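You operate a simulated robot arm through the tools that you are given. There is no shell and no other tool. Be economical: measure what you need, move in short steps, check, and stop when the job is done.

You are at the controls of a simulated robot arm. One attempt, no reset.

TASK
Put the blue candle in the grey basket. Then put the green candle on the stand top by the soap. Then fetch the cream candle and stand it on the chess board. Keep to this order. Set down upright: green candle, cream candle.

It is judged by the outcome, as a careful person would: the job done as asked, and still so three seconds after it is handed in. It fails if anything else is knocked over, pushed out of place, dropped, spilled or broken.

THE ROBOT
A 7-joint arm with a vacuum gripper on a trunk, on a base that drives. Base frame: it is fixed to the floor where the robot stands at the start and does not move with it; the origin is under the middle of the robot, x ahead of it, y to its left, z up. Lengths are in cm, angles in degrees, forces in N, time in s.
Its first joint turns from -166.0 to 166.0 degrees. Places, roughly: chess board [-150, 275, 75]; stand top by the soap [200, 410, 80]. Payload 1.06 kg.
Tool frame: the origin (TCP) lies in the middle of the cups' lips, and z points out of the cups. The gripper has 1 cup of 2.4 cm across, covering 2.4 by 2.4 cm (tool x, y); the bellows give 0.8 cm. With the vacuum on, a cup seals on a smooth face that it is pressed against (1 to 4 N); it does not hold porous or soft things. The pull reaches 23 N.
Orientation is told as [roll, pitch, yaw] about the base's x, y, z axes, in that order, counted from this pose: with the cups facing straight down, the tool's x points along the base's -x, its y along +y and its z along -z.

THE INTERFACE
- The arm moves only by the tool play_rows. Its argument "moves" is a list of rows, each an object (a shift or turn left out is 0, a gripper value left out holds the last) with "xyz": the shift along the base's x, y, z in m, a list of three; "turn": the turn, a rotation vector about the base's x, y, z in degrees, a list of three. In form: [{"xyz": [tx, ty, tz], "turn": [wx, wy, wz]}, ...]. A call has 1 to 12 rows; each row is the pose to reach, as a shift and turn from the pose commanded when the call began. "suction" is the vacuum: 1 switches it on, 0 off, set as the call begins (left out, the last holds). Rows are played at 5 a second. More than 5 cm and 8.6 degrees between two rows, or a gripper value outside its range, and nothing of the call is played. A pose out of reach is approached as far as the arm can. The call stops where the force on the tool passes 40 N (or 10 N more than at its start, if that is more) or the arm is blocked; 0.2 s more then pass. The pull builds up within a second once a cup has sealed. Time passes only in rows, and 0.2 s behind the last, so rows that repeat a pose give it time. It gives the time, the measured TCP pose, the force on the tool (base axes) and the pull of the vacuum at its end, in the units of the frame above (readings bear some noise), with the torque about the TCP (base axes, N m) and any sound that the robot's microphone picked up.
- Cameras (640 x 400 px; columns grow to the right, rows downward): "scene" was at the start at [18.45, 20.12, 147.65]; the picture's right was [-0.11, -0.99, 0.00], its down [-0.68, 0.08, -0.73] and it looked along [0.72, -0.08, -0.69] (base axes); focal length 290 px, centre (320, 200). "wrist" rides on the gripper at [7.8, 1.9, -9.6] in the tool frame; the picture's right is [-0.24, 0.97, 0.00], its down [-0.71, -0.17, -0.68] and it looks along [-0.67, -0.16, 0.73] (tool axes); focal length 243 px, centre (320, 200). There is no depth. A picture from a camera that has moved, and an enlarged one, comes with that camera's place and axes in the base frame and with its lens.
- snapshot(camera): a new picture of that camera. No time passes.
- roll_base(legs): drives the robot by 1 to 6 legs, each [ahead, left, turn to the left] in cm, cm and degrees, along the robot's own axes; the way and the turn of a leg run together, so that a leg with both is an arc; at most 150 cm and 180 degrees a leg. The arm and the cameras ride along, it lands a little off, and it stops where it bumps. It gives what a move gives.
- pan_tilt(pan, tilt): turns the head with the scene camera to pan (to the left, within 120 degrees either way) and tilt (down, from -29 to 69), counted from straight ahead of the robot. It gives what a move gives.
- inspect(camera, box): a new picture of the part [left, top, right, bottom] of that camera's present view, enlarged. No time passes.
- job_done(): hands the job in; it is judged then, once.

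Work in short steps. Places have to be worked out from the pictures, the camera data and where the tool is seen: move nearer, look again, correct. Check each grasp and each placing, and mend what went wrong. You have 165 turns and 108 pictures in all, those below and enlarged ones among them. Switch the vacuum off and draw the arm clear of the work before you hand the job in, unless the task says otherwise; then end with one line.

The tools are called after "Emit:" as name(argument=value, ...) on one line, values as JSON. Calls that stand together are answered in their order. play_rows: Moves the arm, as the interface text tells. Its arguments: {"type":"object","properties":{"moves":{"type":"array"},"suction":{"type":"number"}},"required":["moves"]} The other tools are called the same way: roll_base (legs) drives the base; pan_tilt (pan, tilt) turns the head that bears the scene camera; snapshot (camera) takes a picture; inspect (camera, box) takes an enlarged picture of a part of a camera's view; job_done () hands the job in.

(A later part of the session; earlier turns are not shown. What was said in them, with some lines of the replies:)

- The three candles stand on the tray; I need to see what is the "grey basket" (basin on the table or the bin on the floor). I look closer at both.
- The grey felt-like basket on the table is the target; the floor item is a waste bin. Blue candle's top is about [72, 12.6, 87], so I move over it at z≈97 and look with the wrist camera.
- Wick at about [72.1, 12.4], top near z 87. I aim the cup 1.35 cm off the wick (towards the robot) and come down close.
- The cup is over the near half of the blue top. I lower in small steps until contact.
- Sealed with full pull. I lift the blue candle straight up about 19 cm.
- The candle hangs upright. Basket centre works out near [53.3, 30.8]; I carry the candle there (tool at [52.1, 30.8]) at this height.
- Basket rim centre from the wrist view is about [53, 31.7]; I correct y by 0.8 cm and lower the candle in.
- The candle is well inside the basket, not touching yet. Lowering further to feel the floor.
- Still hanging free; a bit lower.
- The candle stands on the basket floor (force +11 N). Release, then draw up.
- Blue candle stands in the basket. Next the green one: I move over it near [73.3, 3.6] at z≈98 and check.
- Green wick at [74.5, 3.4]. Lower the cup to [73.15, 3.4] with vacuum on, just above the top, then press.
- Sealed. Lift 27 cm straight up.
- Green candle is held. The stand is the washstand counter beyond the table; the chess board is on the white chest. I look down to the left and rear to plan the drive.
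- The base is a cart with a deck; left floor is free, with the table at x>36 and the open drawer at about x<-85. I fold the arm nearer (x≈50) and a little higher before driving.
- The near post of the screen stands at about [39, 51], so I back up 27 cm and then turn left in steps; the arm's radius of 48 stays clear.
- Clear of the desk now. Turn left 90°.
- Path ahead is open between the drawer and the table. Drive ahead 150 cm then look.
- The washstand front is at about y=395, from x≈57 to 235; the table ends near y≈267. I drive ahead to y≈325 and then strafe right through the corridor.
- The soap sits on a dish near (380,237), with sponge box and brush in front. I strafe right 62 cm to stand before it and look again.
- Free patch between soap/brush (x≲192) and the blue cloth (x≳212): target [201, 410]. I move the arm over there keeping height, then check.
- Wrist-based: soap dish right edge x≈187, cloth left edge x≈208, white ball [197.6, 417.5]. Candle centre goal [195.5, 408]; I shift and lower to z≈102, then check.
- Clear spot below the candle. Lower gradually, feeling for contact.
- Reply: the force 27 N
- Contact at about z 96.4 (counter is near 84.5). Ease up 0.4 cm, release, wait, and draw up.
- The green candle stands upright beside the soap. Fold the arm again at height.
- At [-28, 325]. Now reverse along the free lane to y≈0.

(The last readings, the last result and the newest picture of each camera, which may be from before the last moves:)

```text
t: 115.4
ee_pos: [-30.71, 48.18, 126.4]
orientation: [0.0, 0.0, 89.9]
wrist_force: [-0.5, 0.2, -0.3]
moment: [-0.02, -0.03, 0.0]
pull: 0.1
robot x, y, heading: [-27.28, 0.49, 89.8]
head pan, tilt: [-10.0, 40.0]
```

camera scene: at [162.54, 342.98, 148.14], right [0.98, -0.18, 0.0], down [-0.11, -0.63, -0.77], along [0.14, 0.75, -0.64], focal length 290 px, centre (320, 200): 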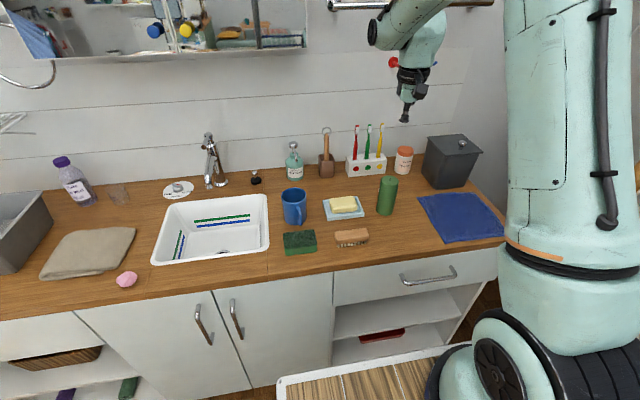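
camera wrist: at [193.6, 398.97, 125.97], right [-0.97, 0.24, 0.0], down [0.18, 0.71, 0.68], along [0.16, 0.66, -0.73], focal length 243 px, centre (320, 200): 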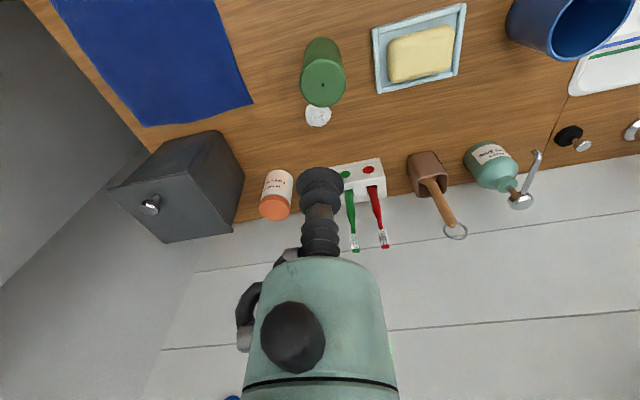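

Emit:
roll_base(legs=[[0, 0, -45], [0, 0, -45]])

Emit:
pan_tilt(pan=-6, tilt=43)

Emit:
snapshot(camera="scene")

```text
t: 119.9
ee_pos: [20.49, 4.47, 126.45]
orientation: [0.0, 0.0, 0.4]
wrist_force: [0.2, 0.4, -1.0]
moment: [-0.02, -0.03, 0.01]
pull: 0.1
robot x, y, heading: [-27.48, 0.62, 0.4]
head pan, tilt: [-10.0, 40.0]
```

```text
t: 120.5
ee_pos: [20.48, 4.42, 126.47]
orientation: [0.1, 0.1, 0.5]
wrist_force: [-0.6, 0.0, -0.7]
moment: [-0.04, -0.03, -0.02]
pull: 0.0
robot x, y, heading: [-27.31, 0.42, 0.6]
head pan, tilt: [-6.0, 43.0]
```

```text
70 pictures are left
camera scene: at [-8.98, 20.7, 147.7], right [-0.1, -1.0, 0.0], down [-0.68, 0.07, -0.73], along [0.73, -0.07, -0.68], focal length 290 px, centre (320, 200)
```

scene: 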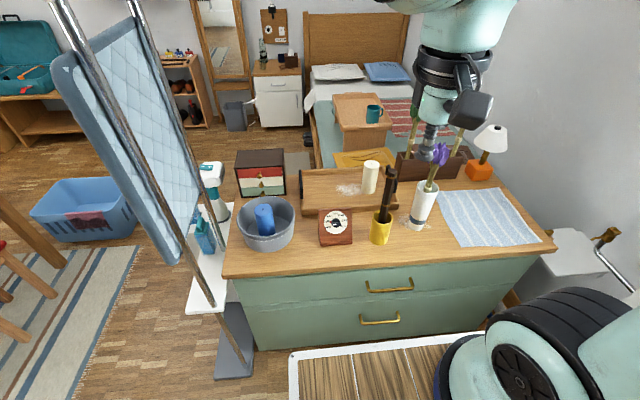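

All in order. Drive ahead 25 cm back to the desk and turn off the small heading error.

Emit:
roll_base(legs=[[25, -0.5, -0.4]])

```text
t: 122.3
ee_pos: [45.7, 3.78, 126.31]
orientation: [0.0, 0.0, 0.3]
wrist_force: [0.2, 0.3, -0.5]
moment: [0.03, -0.04, -0.01]
pull: 0.1
robot x, y, heading: [-1.94, 0.14, 0.2]
head pan, tilt: [-6.0, 43.0]
```

Move over the cream candle (about [72.4, -5.5]) at height, then down to z≈98.

Emit:
play_rows(moves=[{"xyz": [0.04, -0.01, 0]}, {"xyz": [0.08, -0.025, 0]}, {"xyz": [0.12, -0.04, 0]}, {"xyz": [0.16, -0.055, 0]}, {"xyz": [0.2, -0.07, -0.01]}, {"xyz": [0.24, -0.085, -0.03]}, {"xyz": [0.255, -0.092, -0.07]}, {"xyz": [0.255, -0.092, -0.115]}, {"xyz": [0.255, -0.092, -0.16]}, {"xyz": [0.255, -0.092, -0.205]}, {"xyz": [0.255, -0.092, -0.25]}, {"xyz": [0.255, -0.092, -0.28]}])

Emit:
snapshot(camera="wrist")

```text
t: 124.9
ee_pos: [71.21, -5.2, 98.48]
orientation: [0.0, 0.0, 0.3]
wrist_force: [-0.5, 0.2, -0.3]
moment: [0.03, -0.02, 0.0]
pull: 0.1
robot x, y, heading: [-1.84, -0.13, 0.2]
head pan, tilt: [-6.0, 43.0]
```

```text
69 pictures are left
camera wrist: at [63.55, -3.46, 107.92], right [0.23, 0.97, 0.0], down [0.71, -0.17, 0.69], along [0.67, -0.16, -0.73], focal length 243 px, centre (320, 200)
```

wrist: 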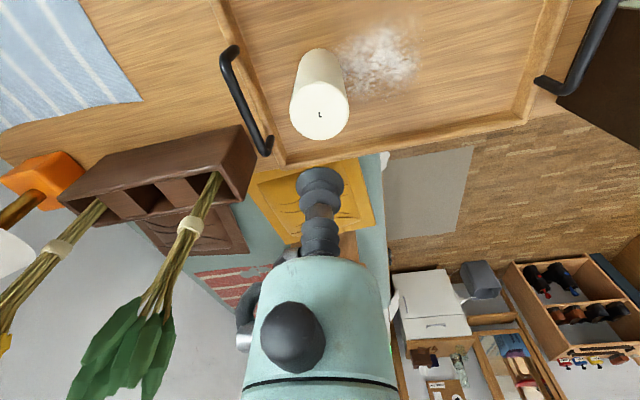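

Cream wick at [72.5, -5.6]. Lower the cup to [71.15, -5.6] with vacuum on and press.

Emit:
play_rows(moves=[{"xyz": [0, -0.004, -0.03]}, {"xyz": [0, -0.004, -0.06]}, {"xyz": [0, -0.004, -0.085]}, {"xyz": [0, -0.004, -0.1]}, {"xyz": [0, -0.004, -0.105]}, {"xyz": [0, -0.004, -0.109]}, {"xyz": [0, -0.004, -0.113]}, {"xyz": [0, -0.004, -0.116]}, {"xyz": [0, -0.004, -0.116]}, {"xyz": [0, -0.004, -0.116]}], suction=1)

```text
t: 127.1
ee_pos: [71.23, -5.63, 86.73]
orientation: [0.0, -0.1, 0.2]
wrist_force: [-2.8, 0.3, 7.4]
moment: [-0.01, 0.02, -0.01]
pull: 22.7
robot x, y, heading: [-1.82, 0.18, 0.4]
head pan, tilt: [-6.0, 43.0]
```

Sealed. Lift straight up 28 cm first.

Emit:
play_rows(moves=[{"xyz": [0, 0, 0.01]}, {"xyz": [0, 0, 0.03]}, {"xyz": [0, 0, 0.06]}, {"xyz": [0, 0, 0.1]}, {"xyz": [0, 0, 0.14]}, {"xyz": [0, 0, 0.18]}, {"xyz": [0, 0, 0.22]}, {"xyz": [0, 0, 0.26]}, {"xyz": [0, 0, 0.3]}, {"xyz": [0, 0, 0.34]}, {"xyz": [0, 0, 0.38]}, {"xyz": [0, 0, 0.395]}])

Emit:
snapshot(camera="wrist")

```text
t: 129.7
ee_pos: [71.27, -5.61, 126.27]
orientation: [0.0, 0.0, 0.3]
wrist_force: [0.3, -0.3, -2.8]
moment: [0.02, 0.05, -0.02]
pull: 23.2
robot x, y, heading: [-2.09, -0.1, 0.5]
head pan, tilt: [-6.0, 43.0]
```

```text
68 pictures are left
camera wrist: at [63.57, -3.79, 135.86], right [0.23, 0.97, 0.0], down [0.71, -0.17, 0.68], along [0.67, -0.16, -0.73], focal length 243 px, centre (320, 200)
```

wrist: 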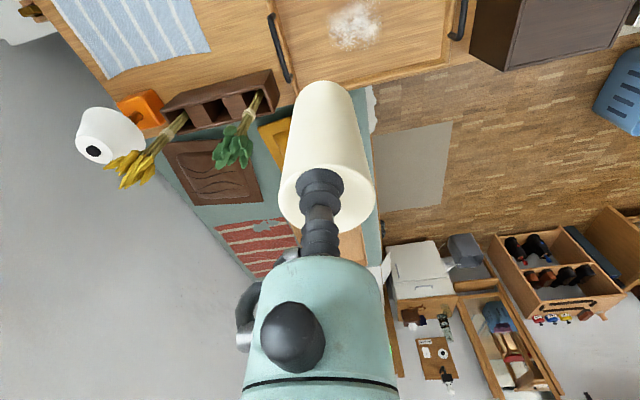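

Cream candle held upright. Fold the arm in to the travel pose, then back off from the desk.

Emit:
play_rows(moves=[{"xyz": [-0.02, 0.008, 0]}, {"xyz": [-0.05, 0.018, 0]}, {"xyz": [-0.08, 0.029, 0]}, {"xyz": [-0.11, 0.04, 0]}, {"xyz": [-0.14, 0.051, 0]}, {"xyz": [-0.17, 0.062, 0]}, {"xyz": [-0.2, 0.073, 0]}, {"xyz": [-0.23, 0.084, 0]}, {"xyz": [-0.25, 0.09, 0]}, {"xyz": [-0.25, 0.09, 0]}])

Emit:
roll_base(legs=[[-26, 0, 0], [0, 0, 45], [0, 0, 45]])

```text
t: 131.9
ee_pos: [46.33, 3.45, 126.33]
orientation: [0.0, 0.0, 0.3]
wrist_force: [0.4, -0.6, -3.4]
moment: [0.0, 0.03, 0.0]
pull: 23.0
robot x, y, heading: [-1.79, 0.17, 0.4]
head pan, tilt: [-6.0, 43.0]
```

```text
t: 137.9
ee_pos: [-31.26, 48.19, 126.27]
orientation: [0.0, 0.0, 90.2]
wrist_force: [-0.6, -0.2, -2.5]
moment: [-0.05, -0.03, -0.02]
pull: 22.3
robot x, y, heading: [-28.05, -0.22, 90.0]
head pan, tilt: [-6.0, 43.0]
```

Now ahead 285 cm along the free lane, then turn left 90° to face the chest.

Emit:
roll_base(legs=[[150, 0, 0], [135, 0, 0], [0, 0, 45], [0, 0, 45]])

Emit:
snapshot(camera="scene")

Emit:
snapshot(camera="wrist")

```text
t: 155.9
ee_pos: [-78.38, 281.82, 126.31]
orientation: [0.0, 0.0, -179.5]
wrist_force: [-0.7, -0.1, -3.2]
moment: [0.01, -0.05, -0.01]
pull: 22.8
robot x, y, heading: [-29.75, 285.2, -179.3]
head pan, tilt: [-6.0, 43.0]
```

```text
67 pictures are left
camera scene: at [-47.84, 264.98, 147.7], right [0.09, 1.0, 0.0], down [0.68, -0.06, -0.73], along [-0.73, 0.07, -0.68], focal length 290 px, centre (320, 200)
```

scene: 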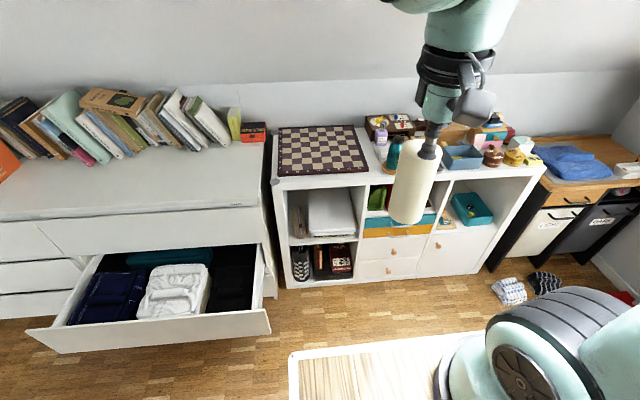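

```text
66 pictures are left
camera wrist: at [-70.36, 279.97, 135.83], right [-0.23, -0.97, 0.0], down [-0.71, 0.16, 0.68], along [-0.67, 0.15, -0.73], focal length 243 px, centre (320, 200)
```

wrist: 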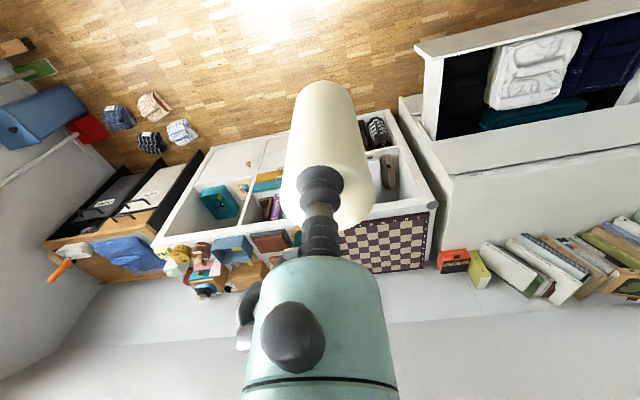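

The chess board spans roughly x -138..-176, y 256..294; the sloped ceiling behind means I should place on its front part and go in low. Drive ahead 42 cm.

Emit:
roll_base(legs=[[42, 0, 0]])

Emit:
pan_tilt(pan=10, tilt=40)

Emit:
snapshot(camera="scene")

Emit:
snapshot(camera="wrist")

```text
t: 158.5
ee_pos: [-120.75, 281.7, 126.26]
orientation: [0.1, 0.1, -179.6]
wrist_force: [-1.3, -0.3, -3.2]
moment: [0.0, -0.06, -0.05]
pull: 22.8
robot x, y, heading: [-72.36, 284.71, -179.6]
head pan, tilt: [-6.0, 43.0]
```

```text
t: 159.2
ee_pos: [-120.7, 281.76, 126.22]
orientation: [0.0, 0.0, -179.6]
wrist_force: [-0.9, 0.0, -2.8]
moment: [-0.03, -0.04, 0.0]
pull: 23.2
robot x, y, heading: [-72.48, 284.87, -179.8]
head pan, tilt: [10.0, 40.0]
```

```text
65 pictures are left
camera scene: at [-90.38, 262.39, 148.14], right [-0.18, 0.98, 0.0], down [0.63, 0.11, -0.77], along [-0.75, -0.14, -0.64], focal length 290 px, centre (320, 200)
```

scene: 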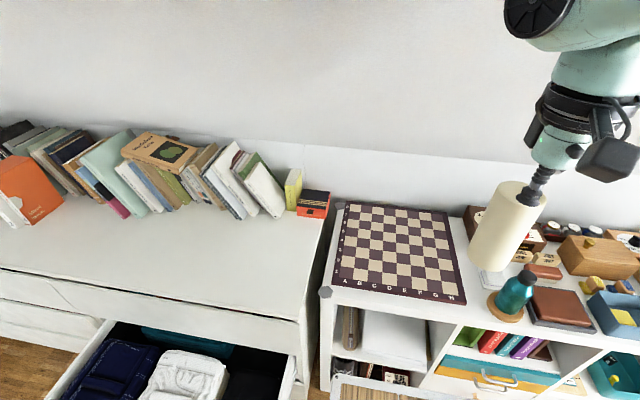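

```text
64 pictures are left
camera wrist: at [-112.71, 279.81, 135.83], right [-0.23, -0.97, 0.0], down [-0.71, 0.17, 0.68], along [-0.67, 0.16, -0.73], focal length 243 px, centre (320, 200)
```

wrist: 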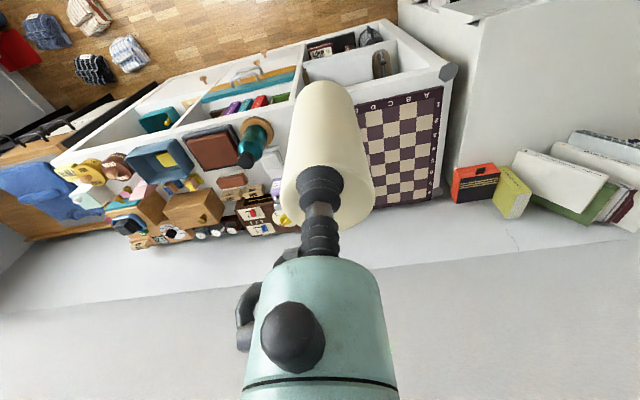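

The board's front edge is x≈-138, y 257–292. Candle goal [-144.5, 273]; I shift sideways and lower in front of the unit, then move in low beneath the slope.

Emit:
play_rows(moves=[{"xyz": [-0.01, -0.03, -0.02]}, {"xyz": [-0.02, -0.06, -0.05]}, {"xyz": [-0.03, -0.087, -0.08]}, {"xyz": [-0.045, -0.087, -0.12]}, {"xyz": [-0.06, -0.087, -0.16]}, {"xyz": [-0.08, -0.087, -0.2]}, {"xyz": [-0.1, -0.087, -0.24]}, {"xyz": [-0.12, -0.087, -0.275]}, {"xyz": [-0.14, -0.087, -0.3]}, {"xyz": [-0.14, -0.087, -0.3]}])

Emit:
snapshot(camera="scene")

Emit:
snapshot(camera="wrist")

```text
t: 161.4
ee_pos: [-134.67, 272.99, 96.26]
orientation: [0.0, 0.0, -179.7]
wrist_force: [-0.2, -0.1, -2.0]
moment: [0.0, -0.04, -0.03]
pull: 22.8
robot x, y, heading: [-72.19, 285.2, -179.5]
head pan, tilt: [10.0, 40.0]
```

```text
63 pictures are left
camera scene: at [-90.37, 262.38, 148.14], right [-0.18, 0.98, 0.0], down [0.63, 0.12, -0.77], along [-0.75, -0.14, -0.64], focal length 290 px, centre (320, 200)
```

scene: 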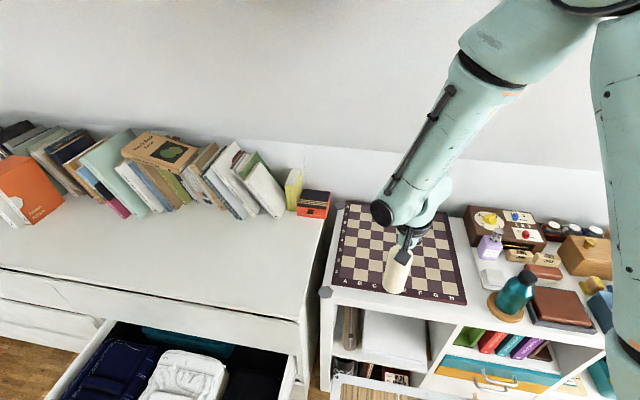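

```text
62 pictures are left
camera wrist: at [-126.76, 271.17, 105.8], right [-0.23, -0.97, 0.0], down [-0.71, 0.17, 0.69], along [-0.67, 0.16, -0.73], focal length 243 px, centre (320, 200)
```

wrist: 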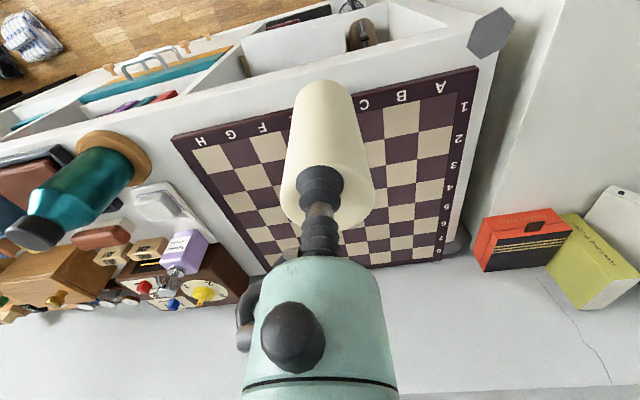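

Centred well on the board with clearance. Advance 9.5 cm at this height.

Emit:
play_rows(moves=[{"xyz": [-0.03, 0, 0]}, {"xyz": [-0.06, 0, -0.005]}, {"xyz": [-0.085, 0, -0.01]}, {"xyz": [-0.095, 0, -0.015]}, {"xyz": [-0.095, 0, -0.025]}, {"xyz": [-0.095, 0, -0.025]}])

Emit:
inspect(camera="scene", box=[310, 170, 490, 320])

```text
t: 162.8
ee_pos: [-144.22, 272.97, 93.71]
orientation: [0.0, 0.0, -179.6]
wrist_force: [-0.6, -1.1, -2.6]
moment: [-0.02, -0.05, 0.02]
pull: 23.2
robot x, y, heading: [-72.39, 284.91, -179.6]
head pan, tilt: [10.0, 40.0]
```

```text
2.67 times, centred on (400, 245) of scene
camera zoom: at [-90.38, 262.38, 148.14], right [-0.18, 0.98, 0.0], down [0.63, 0.12, -0.77], along [-0.75, -0.14, -0.64], focal length 774 px, centre (107, 80)
```

zoom: 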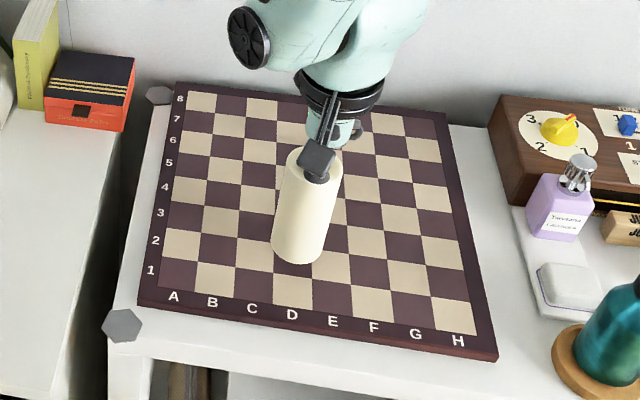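

Over the board's squares. Lower gently until contact.

Emit:
play_rows(moves=[{"xyz": [0, 0, -0.007]}, {"xyz": [0, 0, -0.014]}, {"xyz": [0, 0, -0.018]}, {"xyz": [0, 0, -0.018]}])

```text
t: 163.8
ee_pos: [-144.26, 272.94, 91.91]
orientation: [-0.1, -0.1, -179.6]
wrist_force: [0.2, -0.2, -2.9]
moment: [-0.04, -0.03, 0.02]
pull: 22.8
robot x, y, heading: [-72.59, 284.66, -180.0]
head pan, tilt: [10.0, 40.0]
```

Emit:
play_rows(moves=[{"xyz": [0, 0, -0.005]}, {"xyz": [0, 0, -0.01]}, {"xyz": [0, 0, -0.013]}, {"xyz": [0, 0, -0.013]}])

Emit:
inspect(camera="scene", box=[310, 170, 490, 320])

```text
t: 164.8
ee_pos: [-144.11, 272.94, 90.78]
orientation: [0.0, 0.0, -179.7]
wrist_force: [3.6, 0.4, 10.3]
moment: [0.0, 0.0, -0.01]
pull: 22.8
robot x, y, heading: [-72.51, 284.95, -179.8]
head pan, tilt: [10.0, 40.0]
```

```text
2.67 times, centred on (400, 245) of scene
camera zoom: at [-90.32, 262.38, 148.15], right [-0.18, 0.98, 0.0], down [0.63, 0.12, -0.77], along [-0.75, -0.14, -0.64], focal length 774 px, centre (107, 80)
```

zoom: 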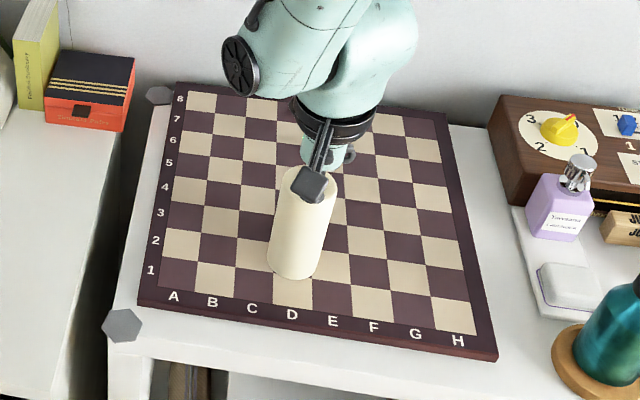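

Contact with 10 N; the candle stands on the board. Ease off slightly, release, wait and lift off; straight up a little, then back out toward the robot.

Emit:
play_rows(moves=[{"xyz": [0, 0, 0.001]}, {"xyz": [0, 0, 0.001]}, {"xyz": [0, 0, 0.001]}, {"xyz": [0, 0, 0.002]}, {"xyz": [0, 0, 0.004]}, {"xyz": [0, 0, 0.008]}, {"xyz": [0, 0, 0.02]}, {"xyz": [0, 0, 0.05]}, {"xyz": [0.04, 0, 0.08]}, {"xyz": [0.08, 0, 0.11]}, {"xyz": [0.12, 0, 0.14]}, {"xyz": [0.16, 0, 0.17]}], suction=0)

Emit:
snapshot(camera="scene")

Emit:
snapshot(camera="wrist")

```text
t: 167.4
ee_pos: [-128.14, 273.08, 107.75]
orientation: [0.0, 0.1, -179.7]
wrist_force: [0.2, -0.9, 0.1]
moment: [-0.06, 0.03, -0.01]
pull: 0.0
robot x, y, heading: [-72.13, 285.08, -179.8]
head pan, tilt: [10.0, 40.0]
```

```text
59 pictures are left
camera scene: at [-90.45, 262.34, 148.13], right [-0.18, 0.98, 0.0], down [0.63, 0.12, -0.77], along [-0.75, -0.14, -0.64], focal length 290 px, centre (320, 200)
```

scene: 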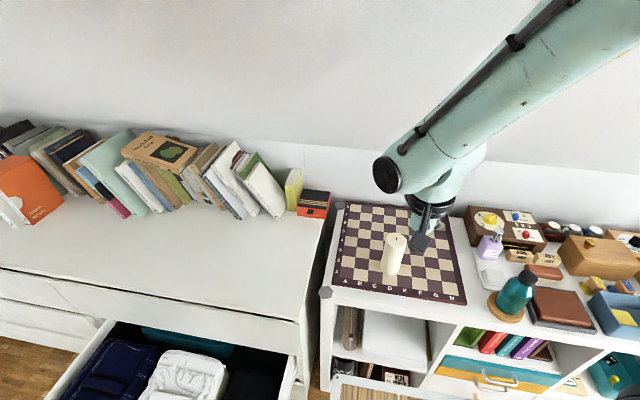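

```text
58 pictures are left
camera wrist: at [-120.14, 271.12, 117.25], right [-0.23, -0.97, 0.0], down [-0.71, 0.17, 0.68], along [-0.67, 0.16, -0.73], focal length 243 px, centre (320, 200)
```

wrist: 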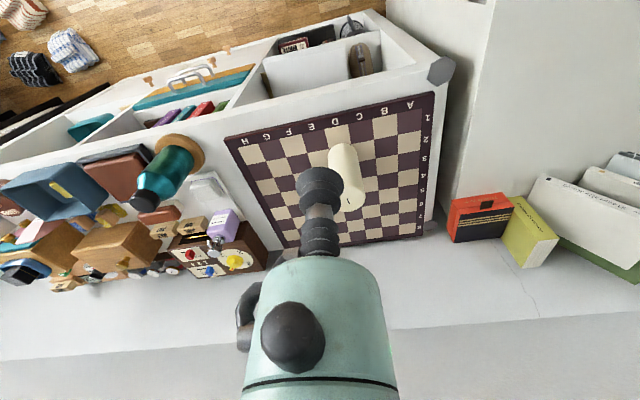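

The cream candle stands upright on the board. I draw the arm clear, up and back, then hand in.

Emit:
play_rows(moves=[{"xyz": [0.02, 0.01, 0.04]}, {"xyz": [0.04, 0.03, 0.08]}, {"xyz": [0.06, 0.05, 0.12]}, {"xyz": [0.075, 0.085, 0.15]}, {"xyz": [0.075, 0.085, 0.18]}, {"xyz": [0.075, 0.085, 0.18]}])

Emit:
inspect(camera="scene", box=[310, 170, 490, 320])

```text
t: 168.8
ee_pos: [-120.57, 281.33, 125.63]
orientation: [0.0, 0.0, -179.7]
wrist_force: [-0.1, 0.6, -0.2]
moment: [-0.01, -0.02, -0.04]
pull: 0.1
robot x, y, heading: [-72.21, 284.87, -179.7]
head pan, tilt: [10.0, 40.0]
```

```text
2.67 times, centred on (400, 245) of scene
camera zoom: at [-90.38, 262.38, 148.14], right [-0.18, 0.98, 0.0], down [0.63, 0.12, -0.77], along [-0.75, -0.14, -0.64], focal length 774 px, centre (107, 80)
```

zoom: 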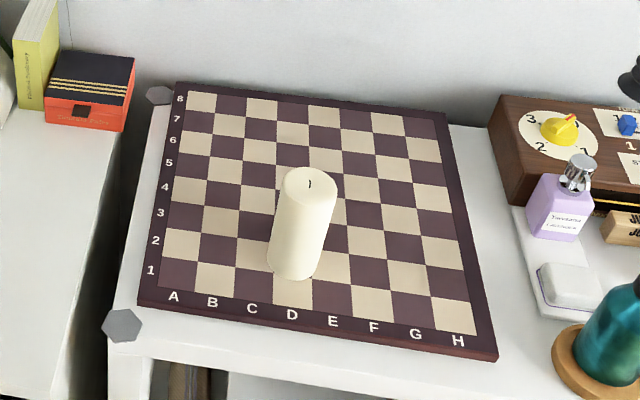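

All three candles are placed, the vacuum is off and the arm is clear; I hand the job in.

Emit:
job_done()

```text
The job is handed in.
```

The job is handed in: the blue candle is in the grey basket on the desk, the green candle stands upright by the soap on the washstand, and the cream candle stands upright on the chess board, placed in that order with nothing else seen disturbed.
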